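You operate a simulated robot arm through the tools that you are given. There is no shell and no other tool. Be economical: measure what you need, move in short steps, check, and stop when the job is done.

Carry out the task below with a simulated two-armed robot. There is one attempt and no reset: what you move stays moved.

Task
Turn the black rpm dial to 600 rpm. Then turn the volt dial to 24 V. Then take the blue pipe elbow on the top of the side bench and put it away on the top of the sink bench. Then put the blue top injector labelled "J-45" from the top of the side bench on the right half of the back bench. Then turn the black number dial to 0. Then take the silver labelled injector on the top of the vice bench and put it away on the steel wall shelf by the long bench. Do these in the order given. Set down upright: blue top injector, silver labelled injector.

Only the result counts: the job must be done as asked and must still hold three seconds after the hand-in. Knocking over, shifting, dropping, spilling or breaking anything else fails it.

Robot
Two 7-joint arms with two-finger parallel grippers on one trunk, on a base that drives. Base frame: it is fixed to the floor where the robot stands at the start and does not move with it; the origin is under the middle of the robot, x ahead of it, y to its left, z up. Readings come in m, degrees, newtons and seconds.
The left shoulder is at the start at [0.07, 0.163, 1.4], the right one opposite. With the tool pointing down near the work surface each hand reaches from about 0.28 to 0.86 m from the robot's upright axis, wherever it stands, measured 20 degrees to its own side. Places, roughly: black number dial [-0.7, 4.9, 1.1]; black rpm dial [0.4, 0.1, 1.2]; blue pipe elbow (7x7x4 cm) [-0.1, 2.3, 0.9]; blue top injector [0, 2.25, 1]; right half of the back bench [-0.6, 4.8, 0.9]; silver labelled injector [-3, 2, 1]; steel wall shelf by the long bench [1.8, -1.3, 1]; top of the sink bench [2.4, -4.2, 0.9]; volt dial [0, 1, 1.6]. Payload 3.43 kg a hand.
The TCP of each hand is the grasp point between the finger pads, 0.034 m short of the fingertips. In the tool frame z runs along the fingers and y along their closing line. The gripper opens to 0.128 m. The fingers are 0.024 m wide and 0.012 m thick; the gripper's body (0.048 by 0.13 m) begins 0.096 m behind the TCP.
Orientation is that of the tool frame in the base frame, as a unit quaternion [x, y, z, w]. With the fingers straight down and closing along the base's y, the tool's x points along the base's -x, its y along +y and its z along -z.

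Tools
- The arms move only by the tool apply_moves. It takes "left_rows", "right_rows" or both (then of equal length, played together; a hand with none holds still); each is a list of rows, each a list of 6 numbers: the shift along the base's x, y, z in m, then the turn, a rotation vector about the base's x, y, z in degrees. In form: [[tx, ty, tz, rx, ry, rz], ...]. A call has 1 to 20 rows; each row shifts and turns the commanded pose from where the row before left it. "left_jaw" and "right_jaw" are, for a hand that has rows, the finger opening in m, from 0 to 0.128, set as the call begins (left out, the last holds). Each row takes 0.2 s and may step no farther than 0.05 m and 8.6 degrees from the row before; otherwise, or with a gripper value out of range, the whole call is refused. Where a pose cannot be reached the arm comes as near as it can. A force on the tool above 40 N (or 10 N above the force at the start of the call, whichever is more), or a blocked arm, ends the call early, and 0.2 s more pass. Each finger travels about 0.153 m/s and halts on what it meets, pressing with about 45 N; the grip force reading is that of the motor and also rises with nothing between the fingers. The clock runs only during rows and for 0.2 s after the last one: add rows that do not move to give the fingers time. It gives the time, the measured TCP pose, the force on the tool (base axes), the opening and the grip force at its end, in the units of the frame above (readings bear some noise), with the torque about the TCP (base axes, N m) and any sound that the robot's microphone picked up, and new pictures: "pictures" is both (left out), scene, wrist or none (wrist: the cameras of the hands that moved).
- Cameras (640 x 400 px; columns grow to the right, rows downward): "scene" is now at [0.1139, 0.0672, 1.6579]; the picture's right is [0.72, -0.69, -0.00], its down [-0.20, -0.21, -0.96] and it looks along [0.66, 0.69, -0.28] (base axes); focal length 214 px, centre (320, 200). "left" rides on the left gripper at [0.076, 0.011, -0.16] in its tool frame; the picture's right is [-0.15, 0.99, 0.00], its down [-0.88, -0.13, -0.46] and it looks along [-0.45, -0.07, 0.89] (tool axes); focal length 234 px, centre (320, 200). "right" rides on the right gripper at [0.076, -0.011, -0.16] in its tool frame; the picture's right is [0.15, 0.99, 0.00], its down [-0.88, 0.13, -0.46] and it looks along [-0.45, 0.07, 0.89] (tool axes); focal length 234 px, centre (320, 200). There is no depth. A picture from a camera that has moved, and an enlarged one, comes with that camera's place and axes in the base frame and with its lens.
- move_column(by): slides the trunk up (or, below 0, down) by that many m; the arms and the scene camera ride with it, the base frame stays. It gives what a move gives, with no picture.
- drive_base(legs): drives the robot by 1 to 6 legs, each [ahead, left, turn to the left] in m, m and degrees, along the robot's own axes; the way and the turn of a leg run together, so that a leg with both is an arc; at most 1.5 m and 180 degrees a leg. The arms and the cameras ride along, it lands a little off, and it stops where it bumps. It gives what a move gives, and a new picture of the scene camera.
- turn_head(pan, tilt): turns the head with the scene camera to pan (to the left, within 86 degrees either way) and tilt (down, from -29 to 69), counted from straight ahead of the robot. It gives what a move gives, and a new picture of the scene camera.
- enlarge(camera, box): a new picture of the part [left, top, right, bottom] of that camera's present view, enlarged. It takes no simulated time.
- job_done(): hands the job in; it is judged then, once.

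Go step by step. Nothing tells you exact positions but the pictures and the camera data: compare them with the known pose of the tool, close in by small moves and look again before you grip or let go. The budget is 165 turns and 260 pictures, counting those below and the enlarged ones. Unless the task says otherwise, let go and move clear before handing in.

The tools are called by a JSON object that holds its "api" and its "payload". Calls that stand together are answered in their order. apply_moves: Moves the arms, as the interface text tells. Its arguments: {"type":"object","properties":{"left_rows":{"type":"array","items":{"type":"array","items":{"type":"number"}}},"left_jaw":{"type":"number"},"right_rows":{"type":"array","items":{"type":"array","items":{"type":"number"}}},"right_jaw":{"type":"number"},"pictures":{"type":"string","enum":["both","scene","wrist","none"]}},"required":[]} The other tools are called the same way: move_column (by) slides the trunk up or down; drive_base (legs) drives the base; turn_head (pan, tilt) turns the head that bears the scene camera; enlarge (camera, box) takes an enlarged picture of a part of a camera's view; job_done () hands the job in.

At the start:

```text
time_s: 0.0
left_ee_pos: [0.3688, 0.4823, 1.7051]
left_tcp_rot: [0.0, 1.0, 0.0, 0.0]
left_contact_force: [0.0, -0.8, 0.2]
left_moment: [0.01, 0.03, 0.02]
left_width: 0.1281
left_grip_force: 0.0
right_ee_pos: [0.3601, 0.0278, 1.7462]
right_tcp_rot: [0.002, 1.0, 0.002, 0.0]
right_contact_force: [-0.5, -0.7, -0.1]
right_moment: [0.0, -0.05, 0.0]
right_width: 0.128
right_grip_force: 0.1
trunk travel left (down, up): [-0.881, 0.059]
robot x, y, heading: [-0.0006, 0.0015, -0.3]
head pan, tilt: [46.4, 16.5]
```

scene: 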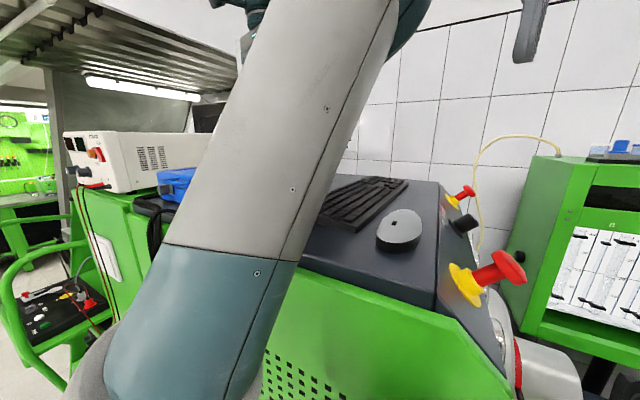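
right: 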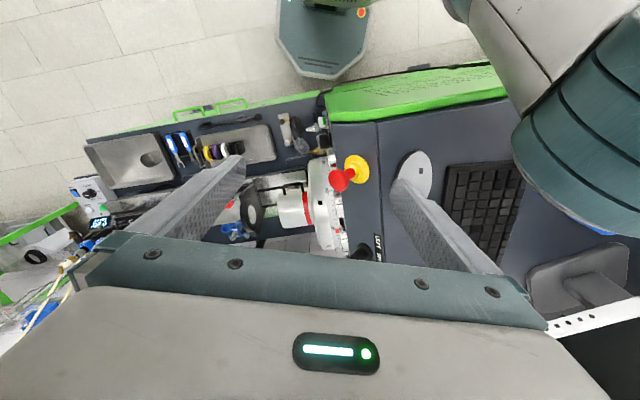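
left: 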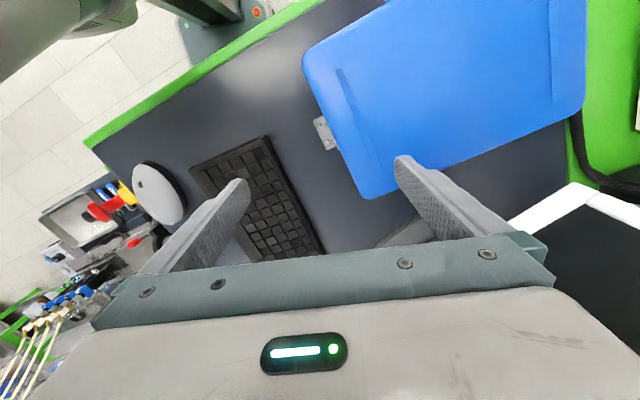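

I see the test stand with a keyboard and red/yellow buttons; a black knob lies on the edge near it. I'll look at it more directly.

{"api": "turn_head", "payload": {"pan": 10, "tilt": 50}}

{"api": "enlarge", "payload": {"camera": "right", "box": [240, 120, 440, 280]}}

```text
time_s: 1.0
left_ee_pos: [0.3693, 0.4827, 1.7062]
left_tcp_rot: [0.001, 1.0, 0.0, 0.0]
left_contact_force: [-0.3, -0.5, -0.9]
left_moment: [0.03, 0.02, 0.02]
left_width: 0.128
left_grip_force: 0.0
right_ee_pos: [0.3597, 0.0273, 1.7472]
right_tcp_rot: [0.001, 1.0, 0.001, 0.0]
right_contact_force: [1.2, -0.1, 0.6]
right_moment: [-0.05, 0.02, 0.0]
right_width: 0.128
right_grip_force: 0.1
trunk travel left (down, up): [-0.881, 0.059]
robot x, y, heading: [0.0024, -0.0019, -0.3]
head pan, tilt: [10.0, 50.0]
camera scene: at [0.1254, 0.013, 1.6066], right [0.17, -0.98, 0.0], down [-0.75, -0.13, -0.64], along [0.63, 0.11, -0.77], focal length 214 px, centre (320, 200)
```

scene: 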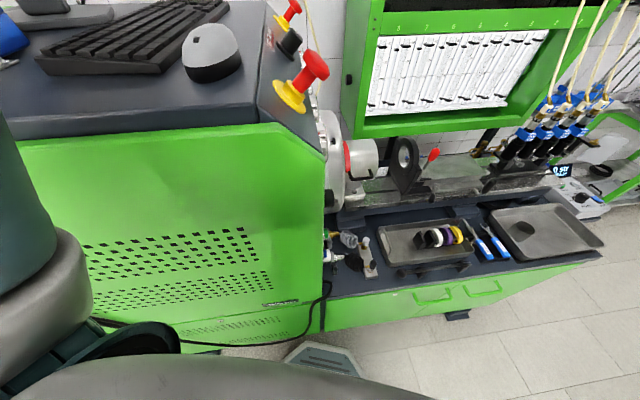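

```text
2.50 times, centred on (340, 200) of right
camera zoom: at [0.2851, 0.0161, 1.9063], right [-0.14, 0.99, 0.0], down [0.88, 0.13, 0.46], along [0.45, 0.07, -0.89], focal length 585 px, centre (270, 200)
```

zoom: 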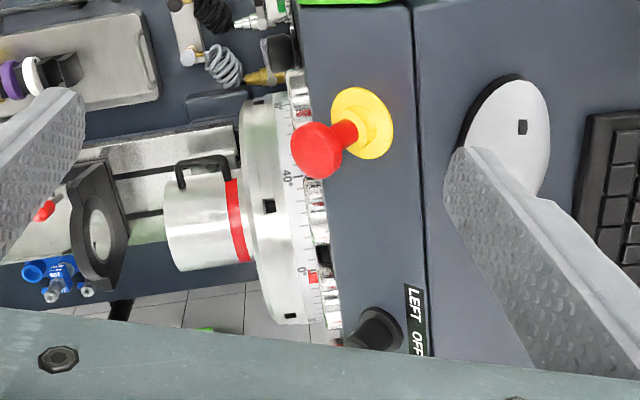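

I need a closer look for the rpm dial around the console's right end.

{"api": "enlarge", "payload": {"camera": "scene", "box": [240, 0, 400, 100]}}

{"api": "enlarge", "payload": {"camera": "scene", "box": [280, 120, 440, 300]}}

```text
4.00 times, centred on (320, 50) of scene
camera zoom: at [0.1254, 0.013, 1.6066], right [0.17, -0.98, 0.0], down [-0.75, -0.13, -0.64], along [0.63, 0.11, -0.77], focal length 858 px, centre (320, 800)
```

zoom: 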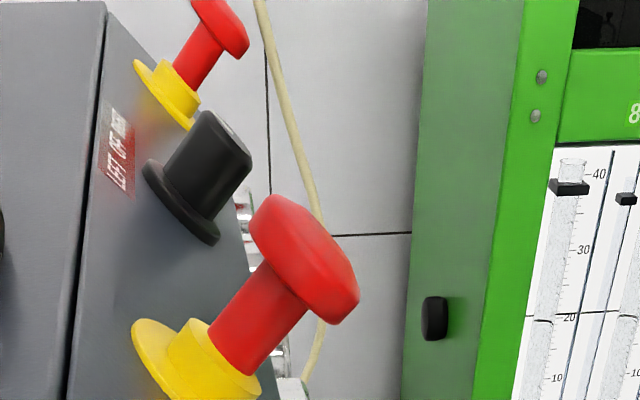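

```text
2.22 times, centred on (360, 210) of scene
camera zoom: at [0.1254, 0.013, 1.6066], right [0.17, -0.98, 0.0], down [-0.75, -0.13, -0.64], along [0.63, 0.11, -0.77], focal length 477 px, centre (231, 178)
```

zoom: 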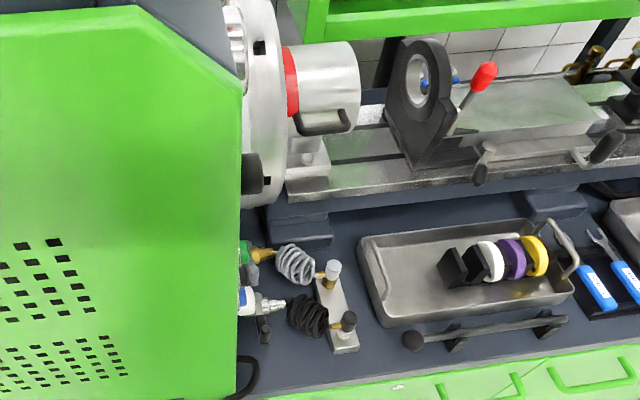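

The rpm dial appears to be the black knob on the console's right side face, below the chuck. I'll drive to the right to see that face.

{"api": "drive_base", "payload": {"legs": [[0, -0.55, 0]]}}

{"api": "turn_head", "payload": {"pan": 50, "tilt": 35}}

```text
time_s: 4.1
left_ee_pos: [0.3683, -0.0518, 1.7045]
left_tcp_rot: [-0.001, 1.0, -0.001, 0.0]
left_contact_force: [0.4, -0.4, 0.7]
left_moment: [-0.07, -0.01, 0.03]
left_width: 0.1282
left_grip_force: 0.0
right_ee_pos: [0.3594, -0.5065, 1.7463]
right_tcp_rot: [0.001, 1.0, 0.001, 0.0]
right_contact_force: [-0.2, -0.2, 0.5]
right_moment: [0.01, 0.01, -0.01]
right_width: 0.128
right_grip_force: 0.1
trunk travel left (down, up): [-0.881, 0.059]
robot x, y, heading: [0.0004, -0.5369, 0.2]
head pan, tilt: [10.0, 50.0]
camera scene: at [0.1252, -0.522, 1.6065], right [0.17, -0.98, 0.0], down [-0.75, -0.13, -0.64], along [0.63, 0.11, -0.77], focal length 214 px, centre (320, 200)
```

scene: 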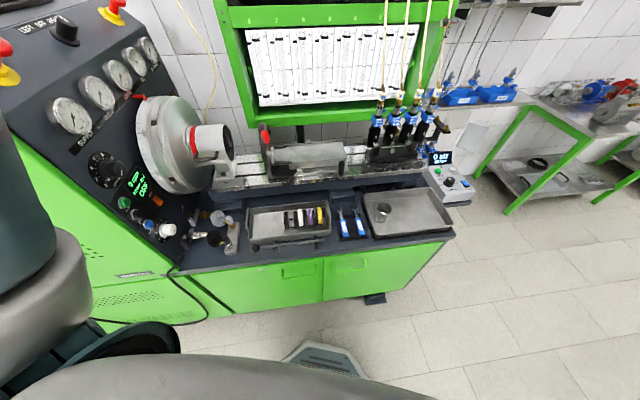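

```text
time_s: 5.2
left_ee_pos: [0.3688, -0.0548, 1.7056]
left_tcp_rot: [0.0, 1.0, 0.0, 0.001]
left_contact_force: [0.4, 0.1, -0.8]
left_moment: [0.01, 0.03, 0.0]
left_width: 0.128
left_grip_force: 0.0
right_ee_pos: [0.3596, -0.51, 1.7472]
right_tcp_rot: [0.001, 1.0, 0.002, 0.0]
right_contact_force: [0.6, 0.6, -0.3]
right_moment: [-0.03, -0.03, 0.02]
right_width: 0.1281
right_grip_force: 0.0
trunk travel left (down, up): [-0.881, 0.059]
robot x, y, heading: [0.0013, -0.5347, -0.2]
head pan, tilt: [50.0, 35.0]
camera scene: at [0.106, -0.4711, 1.6283], right [0.77, -0.64, 0.0], down [-0.37, -0.44, -0.82], along [0.53, 0.63, -0.57], focal length 214 px, centre (320, 200)
```

scene: 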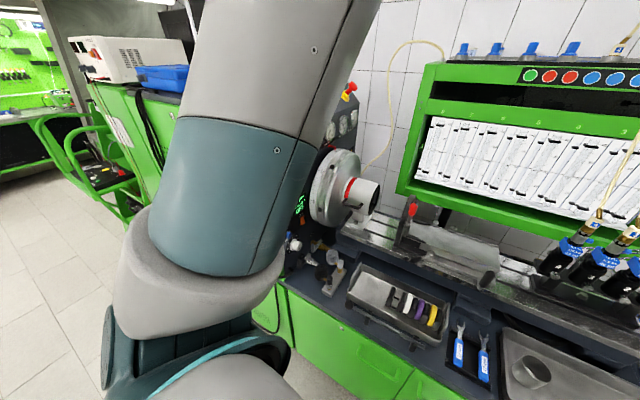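

The dial is visible on the right face next to a green display. The left arm blocks this view, so I'll look from a smaller pan and zoom.

{"api": "turn_head", "payload": {"pan": 14, "tilt": 45}}

{"api": "enlarge", "payload": {"camera": "scene", "box": [60, 80, 260, 240]}}

```text
time_s: 6.2
left_ee_pos: [0.3686, -0.0542, 1.7056]
left_tcp_rot: [0.0, 1.0, 0.0, 0.001]
left_contact_force: [0.1, -0.2, 0.2]
left_moment: [0.0, -0.01, -0.03]
left_width: 0.128
left_grip_force: 0.0
right_ee_pos: [0.36, -0.5112, 1.7467]
right_tcp_rot: [0.001, 1.0, 0.002, 0.0]
right_contact_force: [-0.4, 0.5, 0.4]
right_moment: [0.03, 0.02, -0.05]
right_width: 0.1277
right_grip_force: 0.1
trunk travel left (down, up): [-0.881, 0.059]
robot x, y, heading: [0.003, -0.5363, -0.1]
head pan, tilt: [14.0, 45.0]
camera scene: at [0.1282, -0.5182, 1.6135], right [0.24, -0.97, 0.0], down [-0.69, -0.17, -0.71], along [0.69, 0.17, -0.71], focal length 214 px, centre (320, 200)
```

scene: 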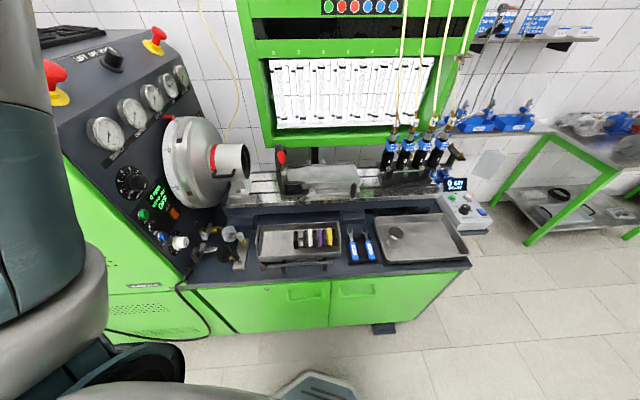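

```text
2.50 times, centred on (160, 160) of scene
camera zoom: at [0.1282, -0.5182, 1.6135], right [0.24, -0.97, 0.0], down [-0.69, -0.17, -0.71], along [0.69, 0.17, -0.71], focal length 536 px, centre (720, 300)
```

zoom: 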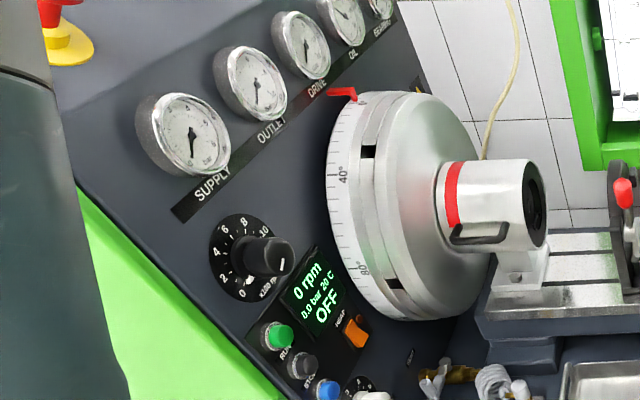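

{"api": "enlarge", "payload": {"camera": "scene", "box": [104, 150, 164, 190]}}

{"api": "enlarge", "payload": {"camera": "scene", "box": [130, 190, 230, 260]}}

```text
10.00 times, centred on (134, 170) of scene
camera zoom: at [0.1282, -0.5182, 1.6135], right [0.24, -0.97, 0.0], down [-0.69, -0.17, -0.71], along [0.69, 0.17, -0.71], focal length 2145 px, centre (2180, 500)
```

zoom: 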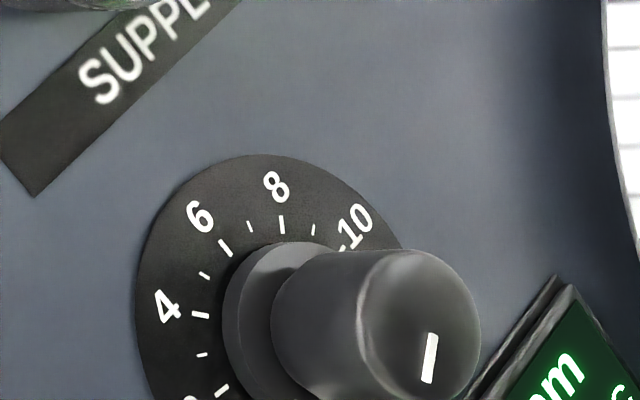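

```text
5.71 times, centred on (180, 225) of scene
camera zoom: at [0.1282, -0.5182, 1.6135], right [0.24, -0.97, 0.0], down [-0.69, -0.17, -0.71], along [0.69, 0.17, -0.71], focal length 1226 px, centre (1120, 57)
```

zoom: 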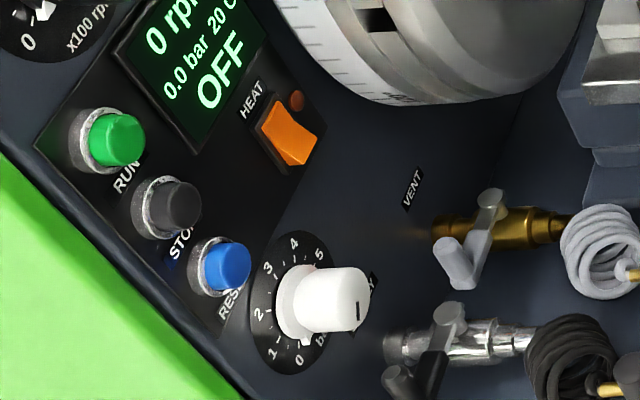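

The black dial reads x100 rpm with the pointer now near 0, so the target is "6". I'll point the right hand at the panel (fingers toward +y) to see it close with the wrist camera.

{"api": "apply_moves", "payload": {"right_rows": [[0, 0, -0.03, 8.2, 0, 0], [0, 0, -0.03, 8.2, 0, 0], [0, 0, -0.03, 8.2, 0, 0], [0, 0, -0.03, 8.2, 0, 0], [0, 0, -0.03, 8.2, 0, 0], [0, 0, -0.03, 8.2, 0, 0], [0, 0, -0.03, 8.2, 0, 0], [0, 0, -0.03, 8.2, 0, 0], [0, 0, -0.03, 8.2, 0, 0], [0, 0, -0.03, 8.2, 0, 0], [0, 0, -0.03, 8, 0, 0]], "pictures": "both"}}

```text
time_s: 8.6
left_ee_pos: [0.3685, -0.0562, 1.7063]
left_tcp_rot: [0.0, 1.0, 0.0, 0.0]
left_contact_force: [1.1, -0.2, -0.5]
left_moment: [0.01, -0.01, 0.0]
left_width: 0.1279
left_grip_force: 0.1
right_ee_pos: [0.3798, -0.5094, 1.42]
right_tcp_rot: [0.0, 0.705, 0.709, 0.0]
right_contact_force: [0.2, 0.3, 0.6]
right_moment: [0.01, -0.02, 0.0]
right_width: 0.1281
right_grip_force: 0.0
right hand out of reach, approached as far as the arm can: row 10, 11
trunk travel left (down, up): [-0.881, 0.059]
robot x, y, heading: [0.0002, -0.5396, 0.2]
head pan, tilt: [14.0, 45.0]
camera scene: at [0.1288, -0.5197, 1.6136], right [0.24, -0.97, 0.0], down [-0.69, -0.17, -0.71], along [0.69, 0.17, -0.71], focal length 214 px, centre (320, 200)
camera right: at [0.3049, -0.669, 1.4067], right [-0.15, -0.01, 0.99], down [0.88, -0.45, 0.13], along [0.45, 0.89, 0.07], focal length 234 px, centre (320, 200)
```

scene: 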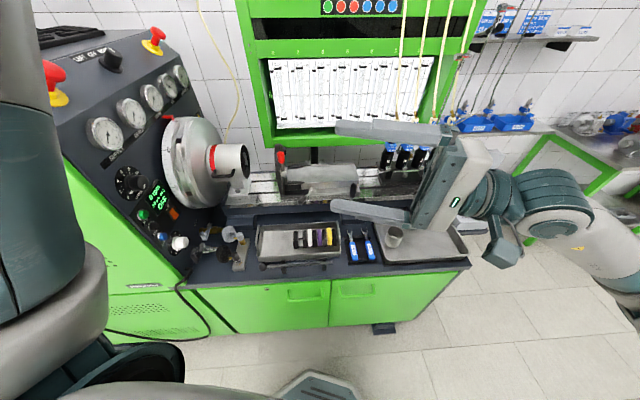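
right: 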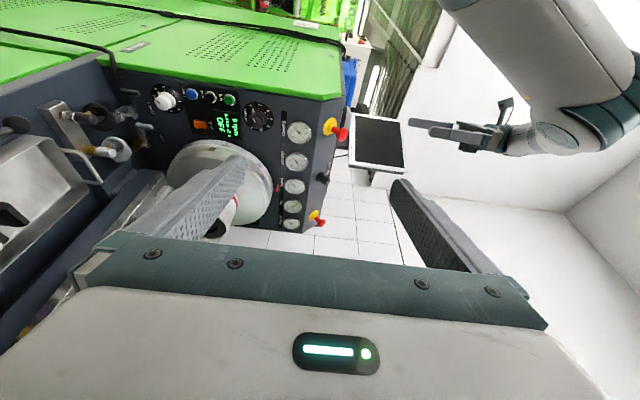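

{"api": "enlarge", "payload": {"camera": "right", "box": [180, 70, 340, 170]}}

{"api": "enlarge", "payload": {"camera": "scene", "box": [100, 150, 180, 200]}}

```text
4.00 times, centred on (260, 120) of right
camera zoom: at [0.3049, -0.669, 1.4067], right [-0.15, -0.01, 0.99], down [0.88, -0.45, 0.13], along [0.45, 0.89, 0.07], focal length 937 px, centre (560, 520)
```

zoom: 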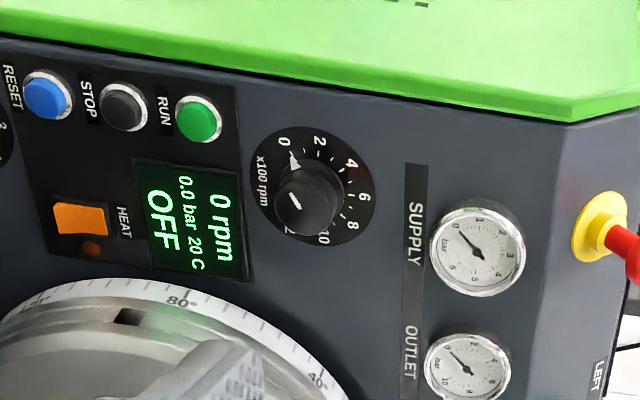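

```text
8.00 times, centred on (140, 175) of scene
camera zoom: at [0.1288, -0.5197, 1.6136], right [0.24, -0.97, 0.0], down [-0.69, -0.17, -0.71], along [0.69, 0.17, -0.71], focal length 1716 px, centre (1760, 400)
```

zoom: 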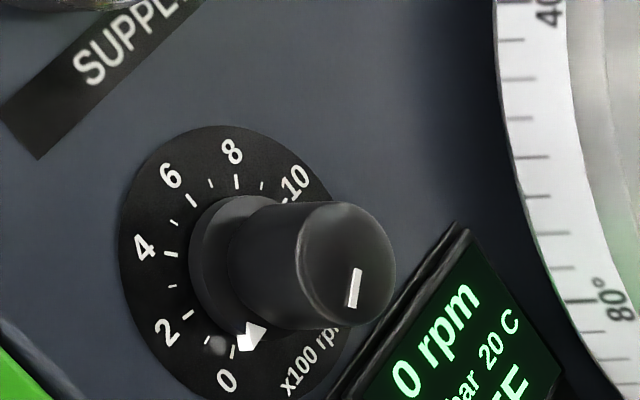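

The rpm knob sits at about [0.437, 0.035, 1.242] on a panel whose normal is roughly (0.33,-0.94,0); its arrow is at 0 and "6" lies about 125° clockwise. I'll bring the right hand to a standoff on the knob's axis, pre-rotated.

{"api": "apply_moves", "payload": {"right_rows": [[0.0115, 0.043, -0.0175, 0, 0, 6.4], [0.0115, 0.043, -0.0175, 0, 0, 6.3], [0.0115, 0.043, -0.0175, 0, 0, 6.3], [0.0115, 0.043, -0.0175, 2.15, -6.24, 0], [0.0115, 0.043, -0.0175, 2.15, -6.24, 0], [0.0115, 0.043, -0.0175, 2.15, -6.24, 0], [0.0115, 0.043, -0.0175, 2.15, -6.24, 0], [0.0115, 0.043, -0.0175, 2.15, -6.24, 0], [0.0115, 0.043, -0.0175, 0, 0, 0], [0.0115, 0.043, -0.0175, 0, 0, 0]], "right_jaw": 0.06}}

```text
time_s: 11.0
left_ee_pos: [0.3679, -0.0525, 1.7066]
left_tcp_rot: [0.001, 1.0, 0.0, 0.0]
left_contact_force: [-0.6, 0.5, 0.4]
left_moment: [-0.01, 0.01, 0.05]
left_width: 0.128
left_grip_force: 0.1
right_ee_pos: [0.4805, -0.137, 1.2517]
right_tcp_rot: [-0.29, 0.672, 0.675, 0.095]
right_contact_force: [-0.3, 0.1, -0.5]
right_moment: [-0.04, 0.02, 0.0]
right_width: 0.0601
right_grip_force: 0.2
right hand out of reach, approached as far as the arm can: row 8, 9, 10
trunk travel left (down, up): [-0.881, 0.059]
robot x, y, heading: [-0.0026, -0.5391, 0.0]
head pan, tilt: [14.0, 45.0]
stopped in row 10 (right hand): the arm was blocked; the commanded pose is now the measured one
camera scene: at [0.1277, -0.5168, 1.6135], right [0.24, -0.97, 0.0], down [-0.69, -0.17, -0.71], along [0.69, 0.17, -0.71], focal length 214 px, centre (320, 200)
camera right: at [0.4674, -0.3094, 1.2138], right [-0.63, -0.12, 0.77], down [0.77, -0.22, 0.6], along [0.1, 0.97, 0.23], focal length 234 px, centre (320, 200)
```

scene: 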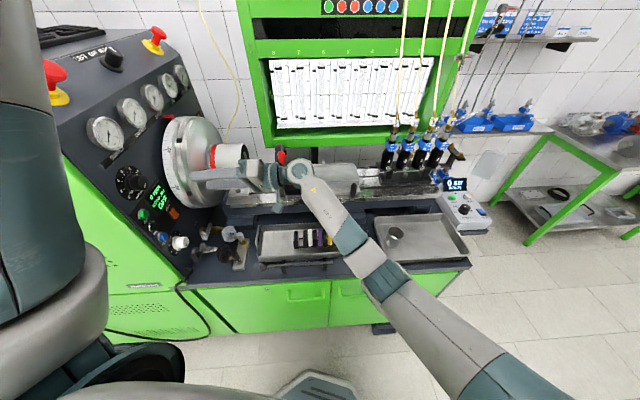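
right: 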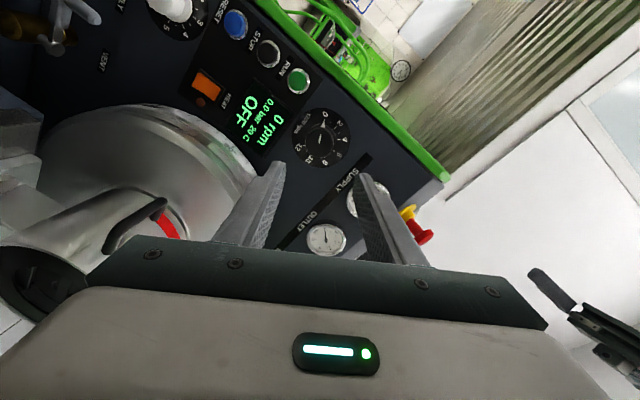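

The knob position is confirmed near [0.43, 0.045, 1.24], but the arm is too stretched. I'll back the hand off and drive the base left for reach.

{"api": "apply_moves", "payload": {"right_rows": [[0, -0.045, 0, 0, 0, 0], [0, -0.045, 0, 0, 0, 0], [0, -0.045, 0, 0, 0, 0], [0, -0.045, 0, 0, 0, 0], [0, -0.045, 0, 0, 0, 0]], "pictures": "none"}}

{"api": "drive_base", "payload": {"legs": [[0, 0.22, 0]]}}

{"api": "enlarge", "payload": {"camera": "right", "box": [260, 80, 420, 180]}}

```text
time_s: 12.2
left_ee_pos: [0.369, -0.0574, 1.7059]
left_tcp_rot: [0.001, 1.0, 0.001, 0.0]
left_contact_force: [-0.1, -0.6, 0.2]
left_moment: [0.03, -0.02, 0.0]
left_width: 0.1279
left_grip_force: 0.0
right_ee_pos: [0.4772, -0.3639, 1.2547]
right_tcp_rot: [-0.289, 0.67, 0.677, 0.094]
right_contact_force: [-1.0, -0.9, -0.7]
right_moment: [0.0, 0.01, -0.05]
right_width: 0.0599
right_grip_force: 0.0
trunk travel left (down, up): [-0.881, 0.059]
robot x, y, heading: [-0.0003, -0.5396, 0.2]
head pan, tilt: [14.0, 45.0]
```

```text
time_s: 13.9
left_ee_pos: [0.3718, 0.1573, 1.7065]
left_tcp_rot: [0.002, 1.0, 0.002, 0.0]
left_contact_force: [0.5, 0.3, 0.6]
left_moment: [0.06, 0.0, -0.01]
left_width: 0.1283
left_grip_force: 0.0
right_ee_pos: [0.4801, -0.1477, 1.2535]
right_tcp_rot: [-0.288, 0.67, 0.678, 0.096]
right_contact_force: [0.3, -0.3, -0.3]
right_moment: [-0.02, 0.01, 0.02]
right_width: 0.0601
right_grip_force: 0.0
trunk travel left (down, up): [-0.881, 0.059]
robot x, y, heading: [-0.0018, -0.3189, -0.3]
head pan, tilt: [14.0, 45.0]
camera scene: at [0.1291, -0.3047, 1.6135], right [0.24, -0.97, 0.0], down [-0.69, -0.17, -0.71], along [0.69, 0.17, -0.71], focal length 214 px, centre (320, 200)
```

scene: 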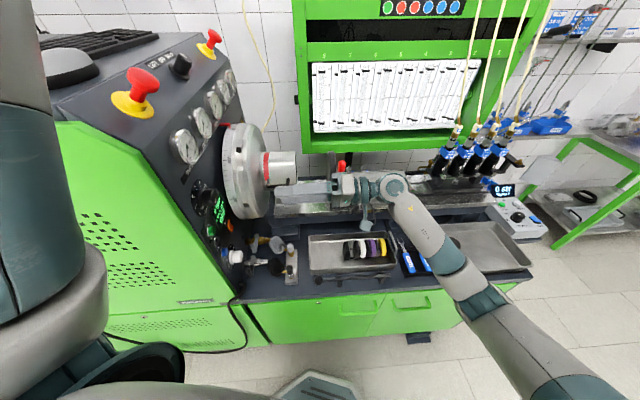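

```text
4.00 times, centred on (340, 130) of right
camera zoom: at [0.4658, -0.3199, 1.2144], right [-0.63, -0.12, 0.77], down [0.77, -0.23, 0.6], along [0.1, 0.97, 0.24], focal length 937 px, centre (240, 480)
```

zoom: 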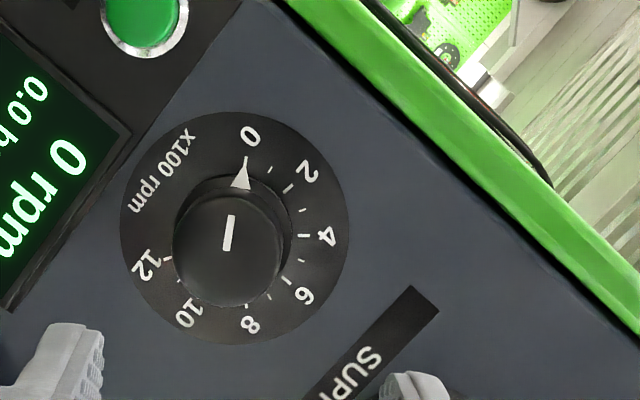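

Clear view: the scale runs 0–12 over 240°, so "6" is 120° clockwise from the arrow's present position. I'll correct alignment and move to a close standoff.

{"api": "apply_moves", "payload": {"right_rows": [[-0.0072, 0.0383, -0.0045, 1.2, 0.4, 1.33], [-0.0072, 0.0383, -0.0045, 1.2, 0.4, 1.33], [-0.0072, 0.0383, -0.0045, 1.1, 0.4, 1.33], [0, 0, 0, 0, 0, 0]], "right_jaw": 0.07}}

```text
time_s: 14.9
left_ee_pos: [0.3713, 0.1616, 1.7065]
left_tcp_rot: [0.002, 1.0, 0.0, 0.0]
left_contact_force: [0.0, -0.4, -0.3]
left_moment: [-0.02, -0.04, 0.02]
left_width: 0.128
left_grip_force: 0.1
right_ee_pos: [0.4558, -0.028, 1.24]
right_tcp_rot: [-0.301, 0.64, 0.703, 0.074]
right_contact_force: [-0.4, -0.9, -0.8]
right_moment: [0.02, -0.03, 0.05]
right_width: 0.0698
right_grip_force: 0.0
trunk travel left (down, up): [-0.881, 0.059]
robot x, y, heading: [0.0009, -0.322, -0.2]
head pan, tilt: [14.0, 45.0]
camera scene: at [0.1286, -0.2999, 1.6135], right [0.24, -0.97, 0.0], down [-0.69, -0.17, -0.71], along [0.69, 0.17, -0.71], focal length 214 px, centre (320, 200)
camera right: at [0.452, -0.1983, 1.1914], right [-0.6, -0.21, 0.77], down [0.8, -0.2, 0.57], along [0.04, 0.96, 0.29], focal length 234 px, centre (320, 200)
```

scene: 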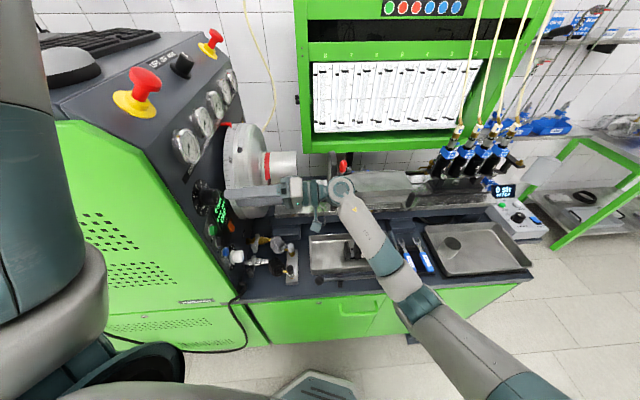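
right: 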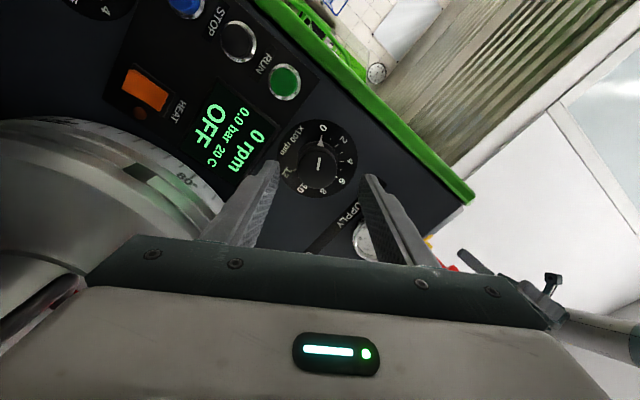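

{"api": "apply_moves", "payload": {"right_rows": [[-0.0066, 0.0172, -0.001, 0, 0, 0], [-0.0066, 0.0172, -0.001, 0, 0, 0], [-0.0066, 0.0172, -0.001, 0, 0, 0], [0, 0, 0, 0, 0, 0]], "pictures": "wrist"}}

{"api": "enlarge", "payload": {"camera": "right", "box": [240, 110, 400, 210]}}

```text
time_s: 15.9
left_ee_pos: [0.3719, 0.161, 1.7058]
left_tcp_rot: [0.004, 1.0, 0.001, 0.0]
left_contact_force: [-0.6, 0.0, 0.9]
left_moment: [0.02, -0.02, -0.03]
left_width: 0.1281
left_grip_force: 0.0
right_ee_pos: [0.4395, 0.0118, 1.2382]
right_tcp_rot: [-0.299, 0.642, 0.702, 0.074]
right_contact_force: [0.1, 0.5, -0.2]
right_moment: [0.0, -0.03, 0.0]
right_width: 0.0699
right_grip_force: 0.1
right hand out of reach, approached as far as the arm can: row 3
trunk travel left (down, up): [-0.881, 0.059]
robot x, y, heading: [-0.0037, -0.3178, -0.2]
head pan, tilt: [14.0, 45.0]
camera right: at [0.4366, -0.1567, 1.1885], right [-0.6, -0.21, 0.77], down [0.8, -0.21, 0.57], along [0.04, 0.96, 0.29], focal length 234 px, centre (320, 200)
```

right: 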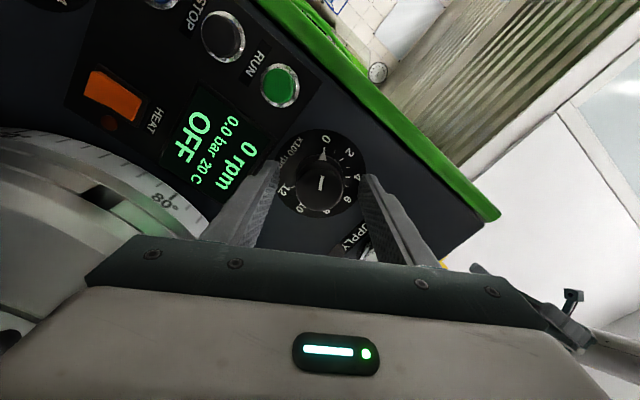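

```text
4.00 times, centred on (320, 160) of right
camera zoom: at [0.4366, -0.1567, 1.1885], right [-0.6, -0.21, 0.77], down [0.8, -0.21, 0.57], along [0.04, 0.96, 0.29], focal length 937 px, centre (320, 360)
```

zoom: 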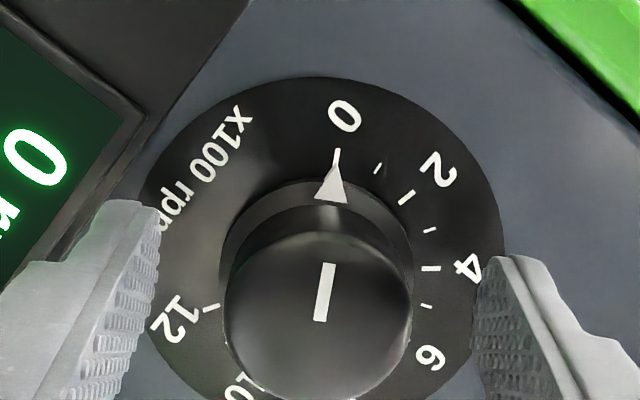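

The arm is near a limit in this roll. I'll back off slightly and test how far the hand can roll about the knob axis.

{"api": "apply_moves", "payload": {"right_rows": [[0.013, -0.036, 0, 0, 0, 0], [0, 0, 0, -2.64, 7.55, 0], [0, 0, 0, -2.64, 7.55, 0], [0, 0, 0, -2.64, 7.55, 0], [0, 0, 0, -2.64, 7.55, 0], [0, 0, 0, -2.64, 7.55, 0], [0, 0, 0, -2.64, 7.55, 0], [0, 0, 0, -2.64, 7.55, 0], [0, 0, 0, -2.64, 7.55, 0], [0, 0, 0, -2.64, 7.55, 0], [0, 0, 0, -2.64, 7.55, 0], [0, 0, 0, -2.64, 7.55, 0], [0, 0, 0, -2.64, 7.55, 0], [0, 0, 0, -2.64, 7.55, 0], [0, 0, 0, -2.64, 7.55, 0]]}}

```text
time_s: 19.1
left_ee_pos: [0.3717, 0.1625, 1.7052]
left_tcp_rot: [0.003, 1.0, 0.0, 0.0]
left_contact_force: [-0.3, -0.5, 0.2]
left_moment: [0.0, 0.03, -0.02]
left_width: 0.1279
left_grip_force: 0.2
right_ee_pos: [0.4541, -0.0241, 1.2369]
right_tcp_rot: [0.362, 0.608, 0.453, -0.542]
right_contact_force: [-0.2, 0.0, 0.4]
right_moment: [-0.01, -0.02, 0.0]
right_width: 0.0701
right_grip_force: 0.1
trunk travel left (down, up): [-0.881, 0.059]
robot x, y, heading: [-0.0013, -0.3164, -0.3]
head pan, tilt: [14.0, 45.0]
camera scene: at [0.1292, -0.3005, 1.6135], right [0.24, -0.97, 0.0], down [-0.69, -0.17, -0.71], along [0.69, 0.17, -0.71], focal length 214 px, centre (320, 200)
camera right: at [0.4863, -0.1819, 1.3101], right [0.9, 0.32, 0.3], down [0.4, -0.34, -0.85], along [-0.17, 0.88, -0.44], focal length 234 px, centre (320, 200)
```

scene: 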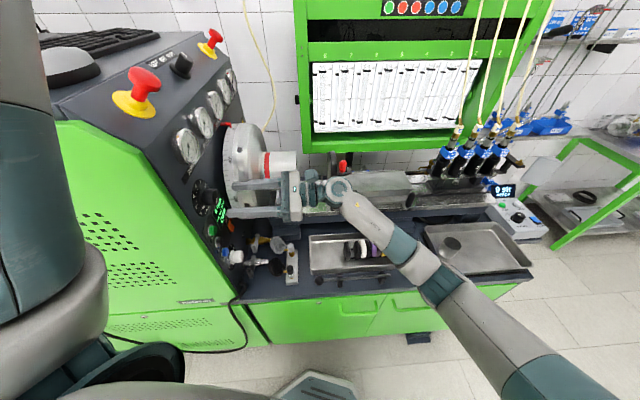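
right: 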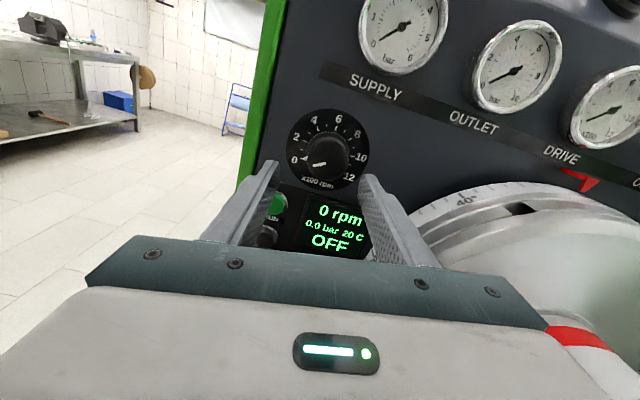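

Roll range is fine. I'll retreat, move the base a bit left for reach, and return the roll to the starting angle.

{"api": "apply_moves", "payload": {"right_rows": [[0.011, -0.0315, 0, 2.64, -7.55, 0], [0.011, -0.0315, 0, 2.64, -7.55, 0], [0.011, -0.0315, 0, 2.64, -7.55, 0], [0, 0, 0, 2.64, -7.55, 0], [0, 0, 0, 2.64, -7.55, 0], [0, 0, 0, 2.64, -7.55, 0], [0, 0, 0, 2.64, -7.55, 0], [0, 0, 0, 2.64, -7.55, 0], [0, 0, 0, 2.64, -7.55, 0], [0, 0, 0, 2.64, -7.55, 0], [0, 0, 0, 2.64, -7.55, 0], [0, 0, 0, 2.64, -7.55, 0], [0, 0, 0, 2.64, -7.55, 0]], "pictures": "none"}}

{"api": "drive_base", "payload": {"legs": [[0, 0.09, 0]]}}

{"api": "enlarge", "payload": {"camera": "right", "box": [0, 0, 640, 400]}}

```text
time_s: 21.9
left_ee_pos: [0.3712, 0.1617, 1.7059]
left_tcp_rot: [0.003, 1.0, 0.002, 0.0]
left_contact_force: [-0.4, 0.2, 0.7]
left_moment: [0.0, -0.01, 0.01]
left_width: 0.128
left_grip_force: 0.0
right_ee_pos: [0.488, -0.1185, 1.2365]
right_tcp_rot: [-0.257, 0.66, 0.706, 0.027]
right_contact_force: [0.6, -0.7, -0.3]
right_moment: [-0.02, -0.02, -0.02]
right_width: 0.0698
right_grip_force: 0.0
trunk travel left (down, up): [-0.881, 0.059]
robot x, y, heading: [0.0026, -0.3203, -0.4]
head pan, tilt: [14.0, 45.0]
```

```text
time_s: 23.0
left_ee_pos: [0.3729, 0.2423, 1.709]
left_tcp_rot: [0.004, 1.0, 0.004, 0.0]
left_contact_force: [0.6, 0.0, 0.2]
left_moment: [0.07, -0.03, 0.02]
left_width: 0.1282
left_grip_force: 0.0
right_ee_pos: [0.4879, -0.0356, 1.2375]
right_tcp_rot: [-0.255, 0.658, 0.708, 0.026]
right_contact_force: [1.3, -0.9, -0.1]
right_moment: [0.02, -0.01, -0.05]
right_width: 0.0702
right_grip_force: 0.0
trunk travel left (down, up): [-0.881, 0.059]
robot x, y, heading: [0.0017, -0.2313, -0.4]
head pan, tilt: [14.0, 45.0]
camera scene: at [0.1295, -0.2194, 1.6136], right [0.24, -0.97, 0.0], down [-0.69, -0.16, -0.71], along [0.69, 0.17, -0.71], focal length 214 px, centre (320, 200)
```

scene: 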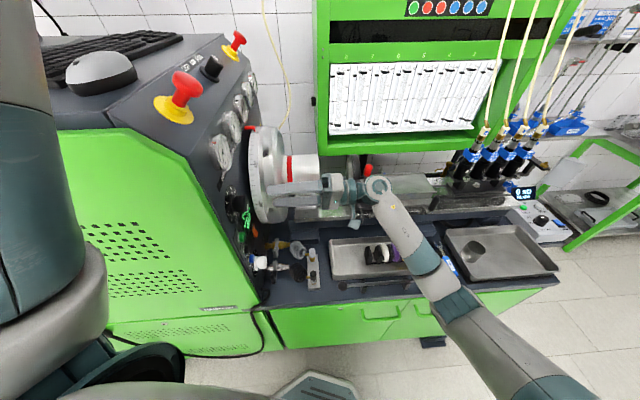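

```text
1.00 times, centred on (320, 200) of right (not enlarged: the box is as wide or as high as the picture)
camera zoom: at [0.4793, -0.2075, 1.196], right [-0.5, -0.17, 0.85], down [0.87, -0.18, 0.47], along [0.08, 0.97, 0.24], focal length 234 px, centre (320, 200)
```

zoom: 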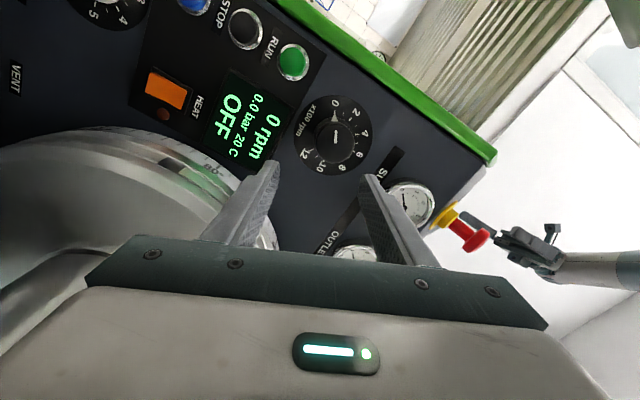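

{"api": "apply_moves", "payload": {"right_rows": [[-0.03, 0, 0, 0, 0, 0], [-0.007, 0.0198, -0.0005, 0, 0, 0], [-0.007, 0.0198, -0.0005, 0, 0, 0], [-0.007, 0.0198, -0.0005, 0, 0, 0], [0, 0, 0, 0, 0, 0]], "pictures": "wrist"}}

{"api": "enlarge", "payload": {"camera": "right", "box": [240, 110, 400, 210]}}

```text
time_s: 24.2
left_ee_pos: [0.3729, 0.246, 1.7062]
left_tcp_rot: [0.004, 1.0, 0.001, 0.0]
left_contact_force: [-0.6, 1.0, 0.9]
left_moment: [0.01, 0.0, 0.0]
left_width: 0.1278
left_grip_force: 0.2
right_ee_pos: [0.4366, 0.0277, 1.2353]
right_tcp_rot: [-0.255, 0.659, 0.707, 0.025]
right_contact_force: [0.1, -0.7, 0.0]
right_moment: [-0.01, 0.0, -0.01]
right_width: 0.0699
right_grip_force: 0.0
trunk travel left (down, up): [-0.881, 0.059]
robot x, y, heading: [0.0005, -0.2298, -0.4]
head pan, tilt: [14.0, 45.0]
camera right: at [0.4285, -0.1445, 1.1937], right [-0.5, -0.17, 0.85], down [0.87, -0.18, 0.47], along [0.08, 0.97, 0.24], focal length 234 px, centre (320, 200)
```

right: 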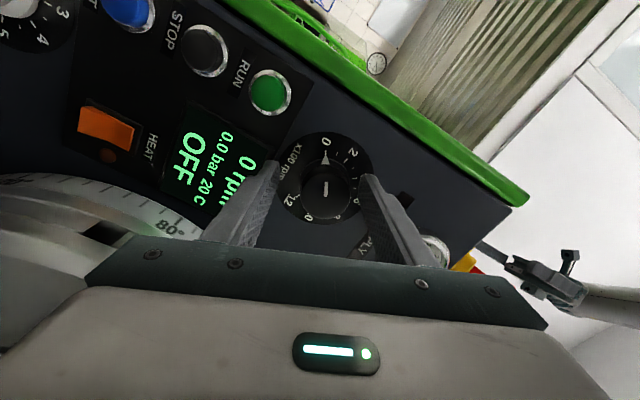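

```text
4.00 times, centred on (320, 160) of right
camera zoom: at [0.4285, -0.1445, 1.1937], right [-0.5, -0.17, 0.85], down [0.87, -0.18, 0.47], along [0.08, 0.97, 0.24], focal length 937 px, centre (320, 360)
```

zoom: 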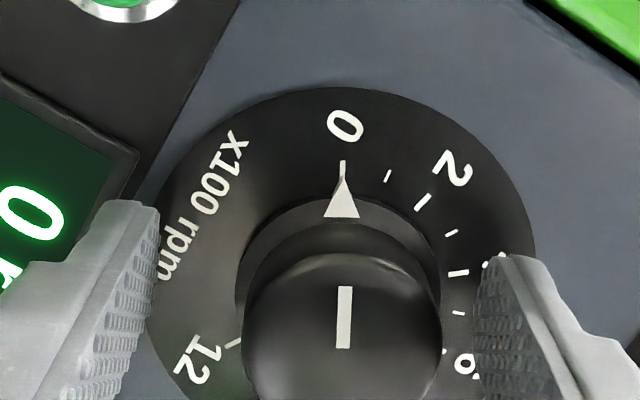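

{"api": "apply_moves", "payload": {"right_rows": [[-0.0035, 0.0057, 0.002, 0, 0, 0], [-0.0035, 0.0057, 0.002, 0, 0, 0], [0, 0, 0, 0, 0, 0]], "pictures": "none"}}

{"api": "enlarge", "payload": {"camera": "right", "box": [240, 130, 400, 230]}}

{"api": "enlarge", "payload": {"camera": "scene", "box": [200, 150, 300, 250]}}

```text
time_s: 25.0
left_ee_pos: [0.3759, 0.2418, 1.7085]
left_tcp_rot: [0.005, 1.0, 0.003, -0.001]
left_contact_force: [0.3, -0.5, -0.9]
left_moment: [-0.01, -0.01, -0.01]
left_width: 0.1281
left_grip_force: 0.2
right_ee_pos: [0.4346, 0.0333, 1.2367]
right_tcp_rot: [-0.253, 0.66, 0.706, 0.027]
right_contact_force: [8.0, -31.1, -9.4]
right_moment: [-1.88, -0.43, -0.28]
right_width: 0.0747
right_grip_force: 3.5
trunk travel left (down, up): [-0.881, 0.059]
robot x, y, heading: [0.0025, -0.2292, -0.4]
head pan, tilt: [14.0, 45.0]
```

```text
4.00 times, centred on (320, 180) of right
camera zoom: at [0.4247, -0.1385, 1.1965], right [-0.5, -0.17, 0.85], down [0.87, -0.19, 0.47], along [0.08, 0.97, 0.24], focal length 937 px, centre (320, 280)
```

zoom: 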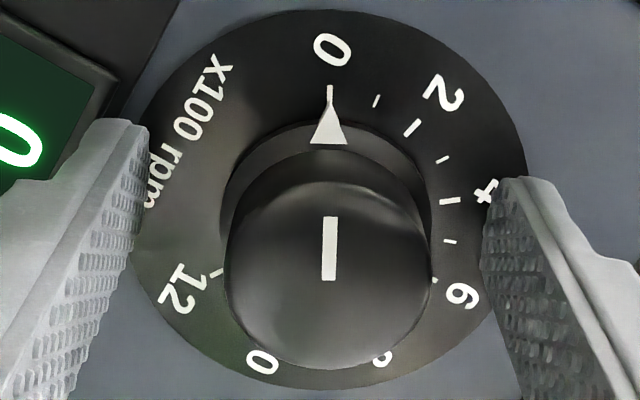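

```text
4.00 times, centred on (250, 200) of scene
camera zoom: at [0.1317, -0.2199, 1.6132], right [0.23, -0.97, -0.01], down [-0.69, -0.16, -0.71], along [0.69, 0.17, -0.71], focal length 858 px, centre (600, 200)
```

zoom: 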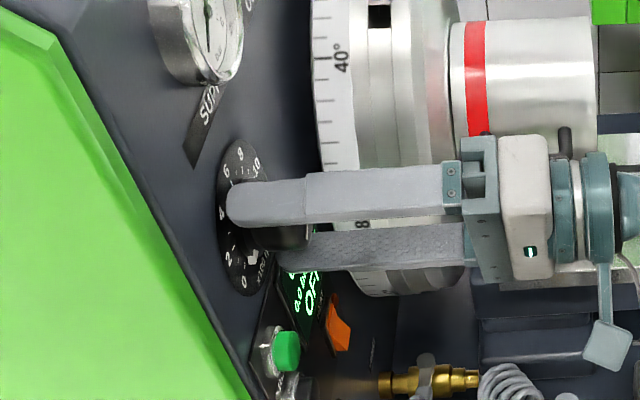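

Fingertips touch the dial plate, so depth is known. I'll back off 8 mm and close on the knob.

{"api": "apply_moves", "payload": {"right_rows": [[0.0045, -0.0137, 0, 0, 0, 0], [0, 0, 0, 0, 0, 0]], "pictures": "none"}}

{"api": "apply_moves", "payload": {"right_rows": [[0, 0, 0, 0, 0, 0], [0, 0, 0, 0, 0, 0], [0, 0, 0, 0, 0, 0]], "right_jaw": 0.02, "pictures": "wrist"}}

```text
time_s: 25.6
left_ee_pos: [0.3721, 0.2491, 1.7067]
left_tcp_rot: [0.004, 1.0, 0.001, 0.0]
left_contact_force: [-0.1, 0.2, 0.2]
left_moment: [0.03, 0.01, 0.0]
left_width: 0.128
left_grip_force: 0.0
right_ee_pos: [0.4334, 0.0255, 1.2398]
right_tcp_rot: [-0.257, 0.658, 0.707, 0.025]
right_contact_force: [0.4, -1.0, -0.2]
right_moment: [0.0, 0.01, -0.01]
right_width: 0.0699
right_grip_force: 0.0
trunk travel left (down, up): [-0.881, 0.059]
robot x, y, heading: [0.0004, -0.2316, -0.3]
head pan, tilt: [14.0, 45.0]
```

```text
time_s: 26.4
left_ee_pos: [0.3702, 0.2468, 1.7067]
left_tcp_rot: [0.004, 1.0, 0.003, 0.0]
left_contact_force: [-0.9, -0.6, -0.4]
left_moment: [-0.01, 0.0, 0.0]
left_width: 0.1281
left_grip_force: 0.0
right_ee_pos: [0.4355, 0.0235, 1.2389]
right_tcp_rot: [-0.255, 0.659, 0.707, 0.026]
right_contact_force: [1.8, -7.5, 6.5]
right_moment: [-0.09, -0.08, -0.07]
right_width: 0.0412
right_grip_force: 44.9
trunk travel left (down, up): [-0.881, 0.059]
robot x, y, heading: [0.0011, -0.23, -0.2]
head pan, tilt: [14.0, 45.0]
camera right: at [0.4268, -0.1476, 1.1984], right [-0.5, -0.17, 0.85], down [0.86, -0.18, 0.47], along [0.08, 0.97, 0.24], focal length 234 px, centre (320, 200)
```

right: 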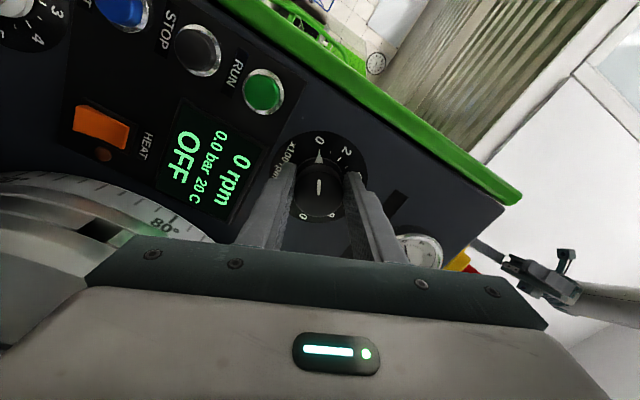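

Gripped at 41 mm. Turning 120° clockwise.

{"api": "apply_moves", "payload": {"right_rows": [[0, 0, 0, -2.62, 7.56, 0], [0, 0, 0, -2.62, 7.56, 0], [0, 0, 0, -2.62, 7.56, 0], [0, 0, 0, -2.62, 7.56, 0], [0, 0, 0, -2.62, 7.56, 0], [0, 0, 0, -2.62, 7.56, 0], [0, 0, 0, -2.62, 7.56, 0], [0, 0, 0, -2.62, 7.56, 0], [0, 0, 0, -2.62, 7.56, 0], [0, 0, 0, -2.62, 7.56, 0], [0, 0, 0, -2.62, 7.56, 0], [0, 0, 0, -2.62, 7.56, 0], [0, 0, 0, -2.62, 7.56, 0], [0, 0, 0, -2.62, 7.56, 0], [0, 0, 0, -2.62, 7.56, 0], [0, 0, 0, 0, 0, 0]], "pictures": "wrist"}}

{"api": "enlarge", "payload": {"camera": "right", "box": [240, 110, 400, 210]}}

```text
time_s: 27.6
left_ee_pos: [0.3715, 0.2464, 1.7071]
left_tcp_rot: [0.005, 1.0, 0.002, 0.0]
left_contact_force: [-0.4, 0.3, 0.3]
left_moment: [0.04, 0.04, -0.02]
left_width: 0.1279
left_grip_force: 0.0
right_ee_pos: [0.4352, 0.0236, 1.244]
right_tcp_rot: [-0.021, 0.703, 0.679, -0.21]
right_contact_force: [-1.9, -9.4, 7.4]
right_moment: [-0.15, -0.1, 0.29]
right_width: 0.0413
right_grip_force: 44.7
trunk travel left (down, up): [-0.881, 0.059]
robot x, y, heading: [-0.0006, -0.2339, -0.6]
head pan, tilt: [14.0, 45.0]
stopped in row 6 (right hand): the force on the tool passed its limit at 41 N (the readings are from after the stop); the commanded pose is now the measured one
camera right: at [0.4156, -0.1514, 1.252], right [0.12, 0.03, 0.99], down [0.98, -0.14, -0.11], along [0.14, 0.99, -0.04], focal length 234 px, centre (320, 200)
```

right: 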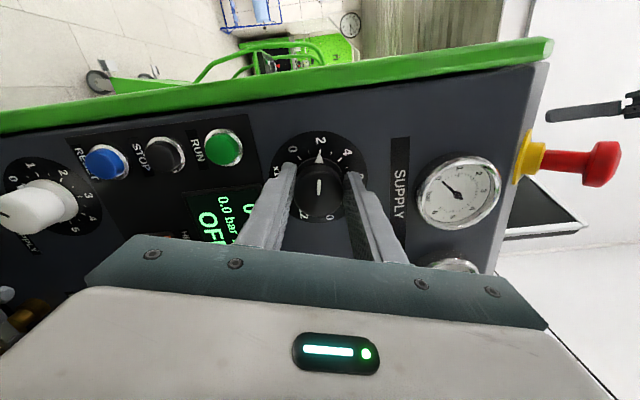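

```text
4.00 times, centred on (320, 160) of right
camera zoom: at [0.4156, -0.1514, 1.252], right [0.12, 0.03, 0.99], down [0.98, -0.14, -0.11], along [0.14, 0.99, -0.04], focal length 937 px, centre (320, 360)
```

zoom: 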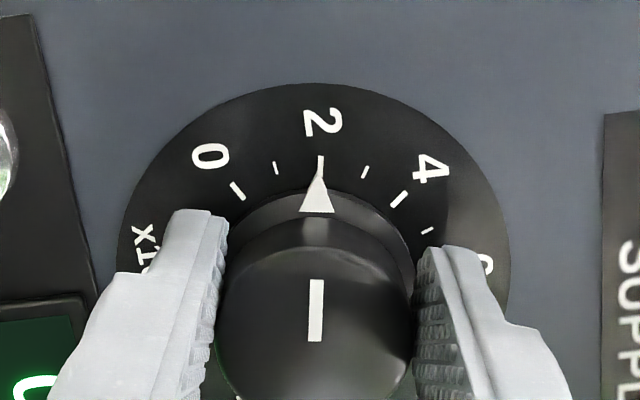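

The dial now reads 2 (arrow follows the hand exactly). I'll relieve the side force and continue the remaining 80°.

{"api": "apply_moves", "payload": {"right_rows": [[0, -0.001, 0.003, 0, 0, 0], [0, 0, 0, -2.62, 7.56, 0], [0, 0, 0, -2.62, 7.56, 0], [0, 0, 0, -2.62, 7.56, 0], [0, 0, 0, -2.62, 7.56, 0], [0, 0, 0, -2.62, 7.56, 0], [0, 0, 0, 0, 0, 0]], "pictures": "none"}}

{"api": "enlarge", "payload": {"camera": "right", "box": [240, 110, 400, 210]}}

```text
time_s: 29.2
left_ee_pos: [0.3742, 0.2501, 1.7061]
left_tcp_rot: [0.004, 1.0, 0.001, -0.001]
left_contact_force: [-0.1, -0.7, 1.4]
left_moment: [-0.03, -0.02, -0.02]
left_width: 0.1282
left_grip_force: 0.0
right_ee_pos: [0.4377, 0.0258, 1.2491]
right_tcp_rot: [0.224, 0.667, 0.568, -0.426]
right_contact_force: [14.5, 7.3, 32.9]
right_moment: [0.95, 0.01, -0.57]
right_width: 0.0412
right_grip_force: 44.9
trunk travel left (down, up): [-0.881, 0.059]
robot x, y, heading: [0.0017, -0.2287, -0.5]
head pan, tilt: [14.0, 45.0]
```

```text
4.00 times, centred on (320, 160) of right
camera zoom: at [0.44, -0.1429, 1.3039], right [0.7, 0.22, 0.68], down [0.72, -0.23, -0.66], along [0.01, 0.95, -0.32], focal length 937 px, centre (320, 360)
```

zoom: 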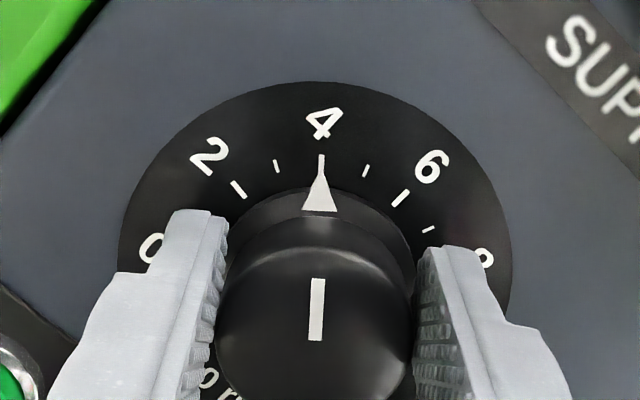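

Now at 4; relieving force again and turning 40° more to 6.

{"api": "apply_moves", "payload": {"right_rows": [[0.003, 0, 0.006, 0, 0, 0], [0, 0, 0, -2.62, 7.56, 0], [0, 0, 0, -2.62, 7.56, 0], [0, 0, 0, -2.62, 7.56, 0], [0, 0, 0, -2.62, 7.56, 0], [0, 0, 0, -2.62, 7.56, 0], [0, 0, 0, 0, 0, 0]], "pictures": "none"}}

{"api": "enlarge", "payload": {"camera": "right", "box": [240, 110, 400, 210]}}

```text
time_s: 30.8
left_ee_pos: [0.377, 0.2504, 1.7056]
left_tcp_rot: [0.003, 1.0, 0.0, -0.001]
left_contact_force: [-0.7, 0.3, -0.2]
left_moment: [-0.03, 0.0, 0.02]
left_width: 0.1282
left_grip_force: 0.1
right_ee_pos: [0.4445, 0.0269, 1.2515]
right_tcp_rot: [-0.443, -0.552, -0.385, 0.593]
right_contact_force: [21.2, 10.3, 13.8]
right_moment: [0.08, -0.17, -0.71]
right_width: 0.0412
right_grip_force: 45.4
trunk travel left (down, up): [-0.881, 0.059]
robot x, y, heading: [0.0, -0.2309, -0.2]
head pan, tilt: [14.0, 45.0]
```

```text
4.00 times, centred on (320, 160) of right
camera zoom: at [0.4916, -0.1252, 1.3279], right [0.95, 0.32, 0.05], down [0.18, -0.42, -0.89], along [-0.26, 0.85, -0.46], focal length 937 px, centre (320, 360)
```

zoom: 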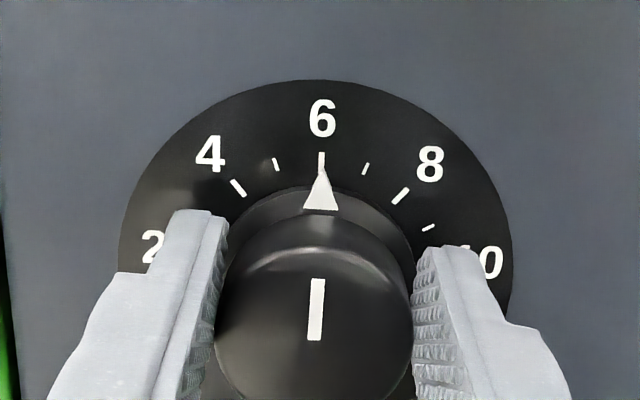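

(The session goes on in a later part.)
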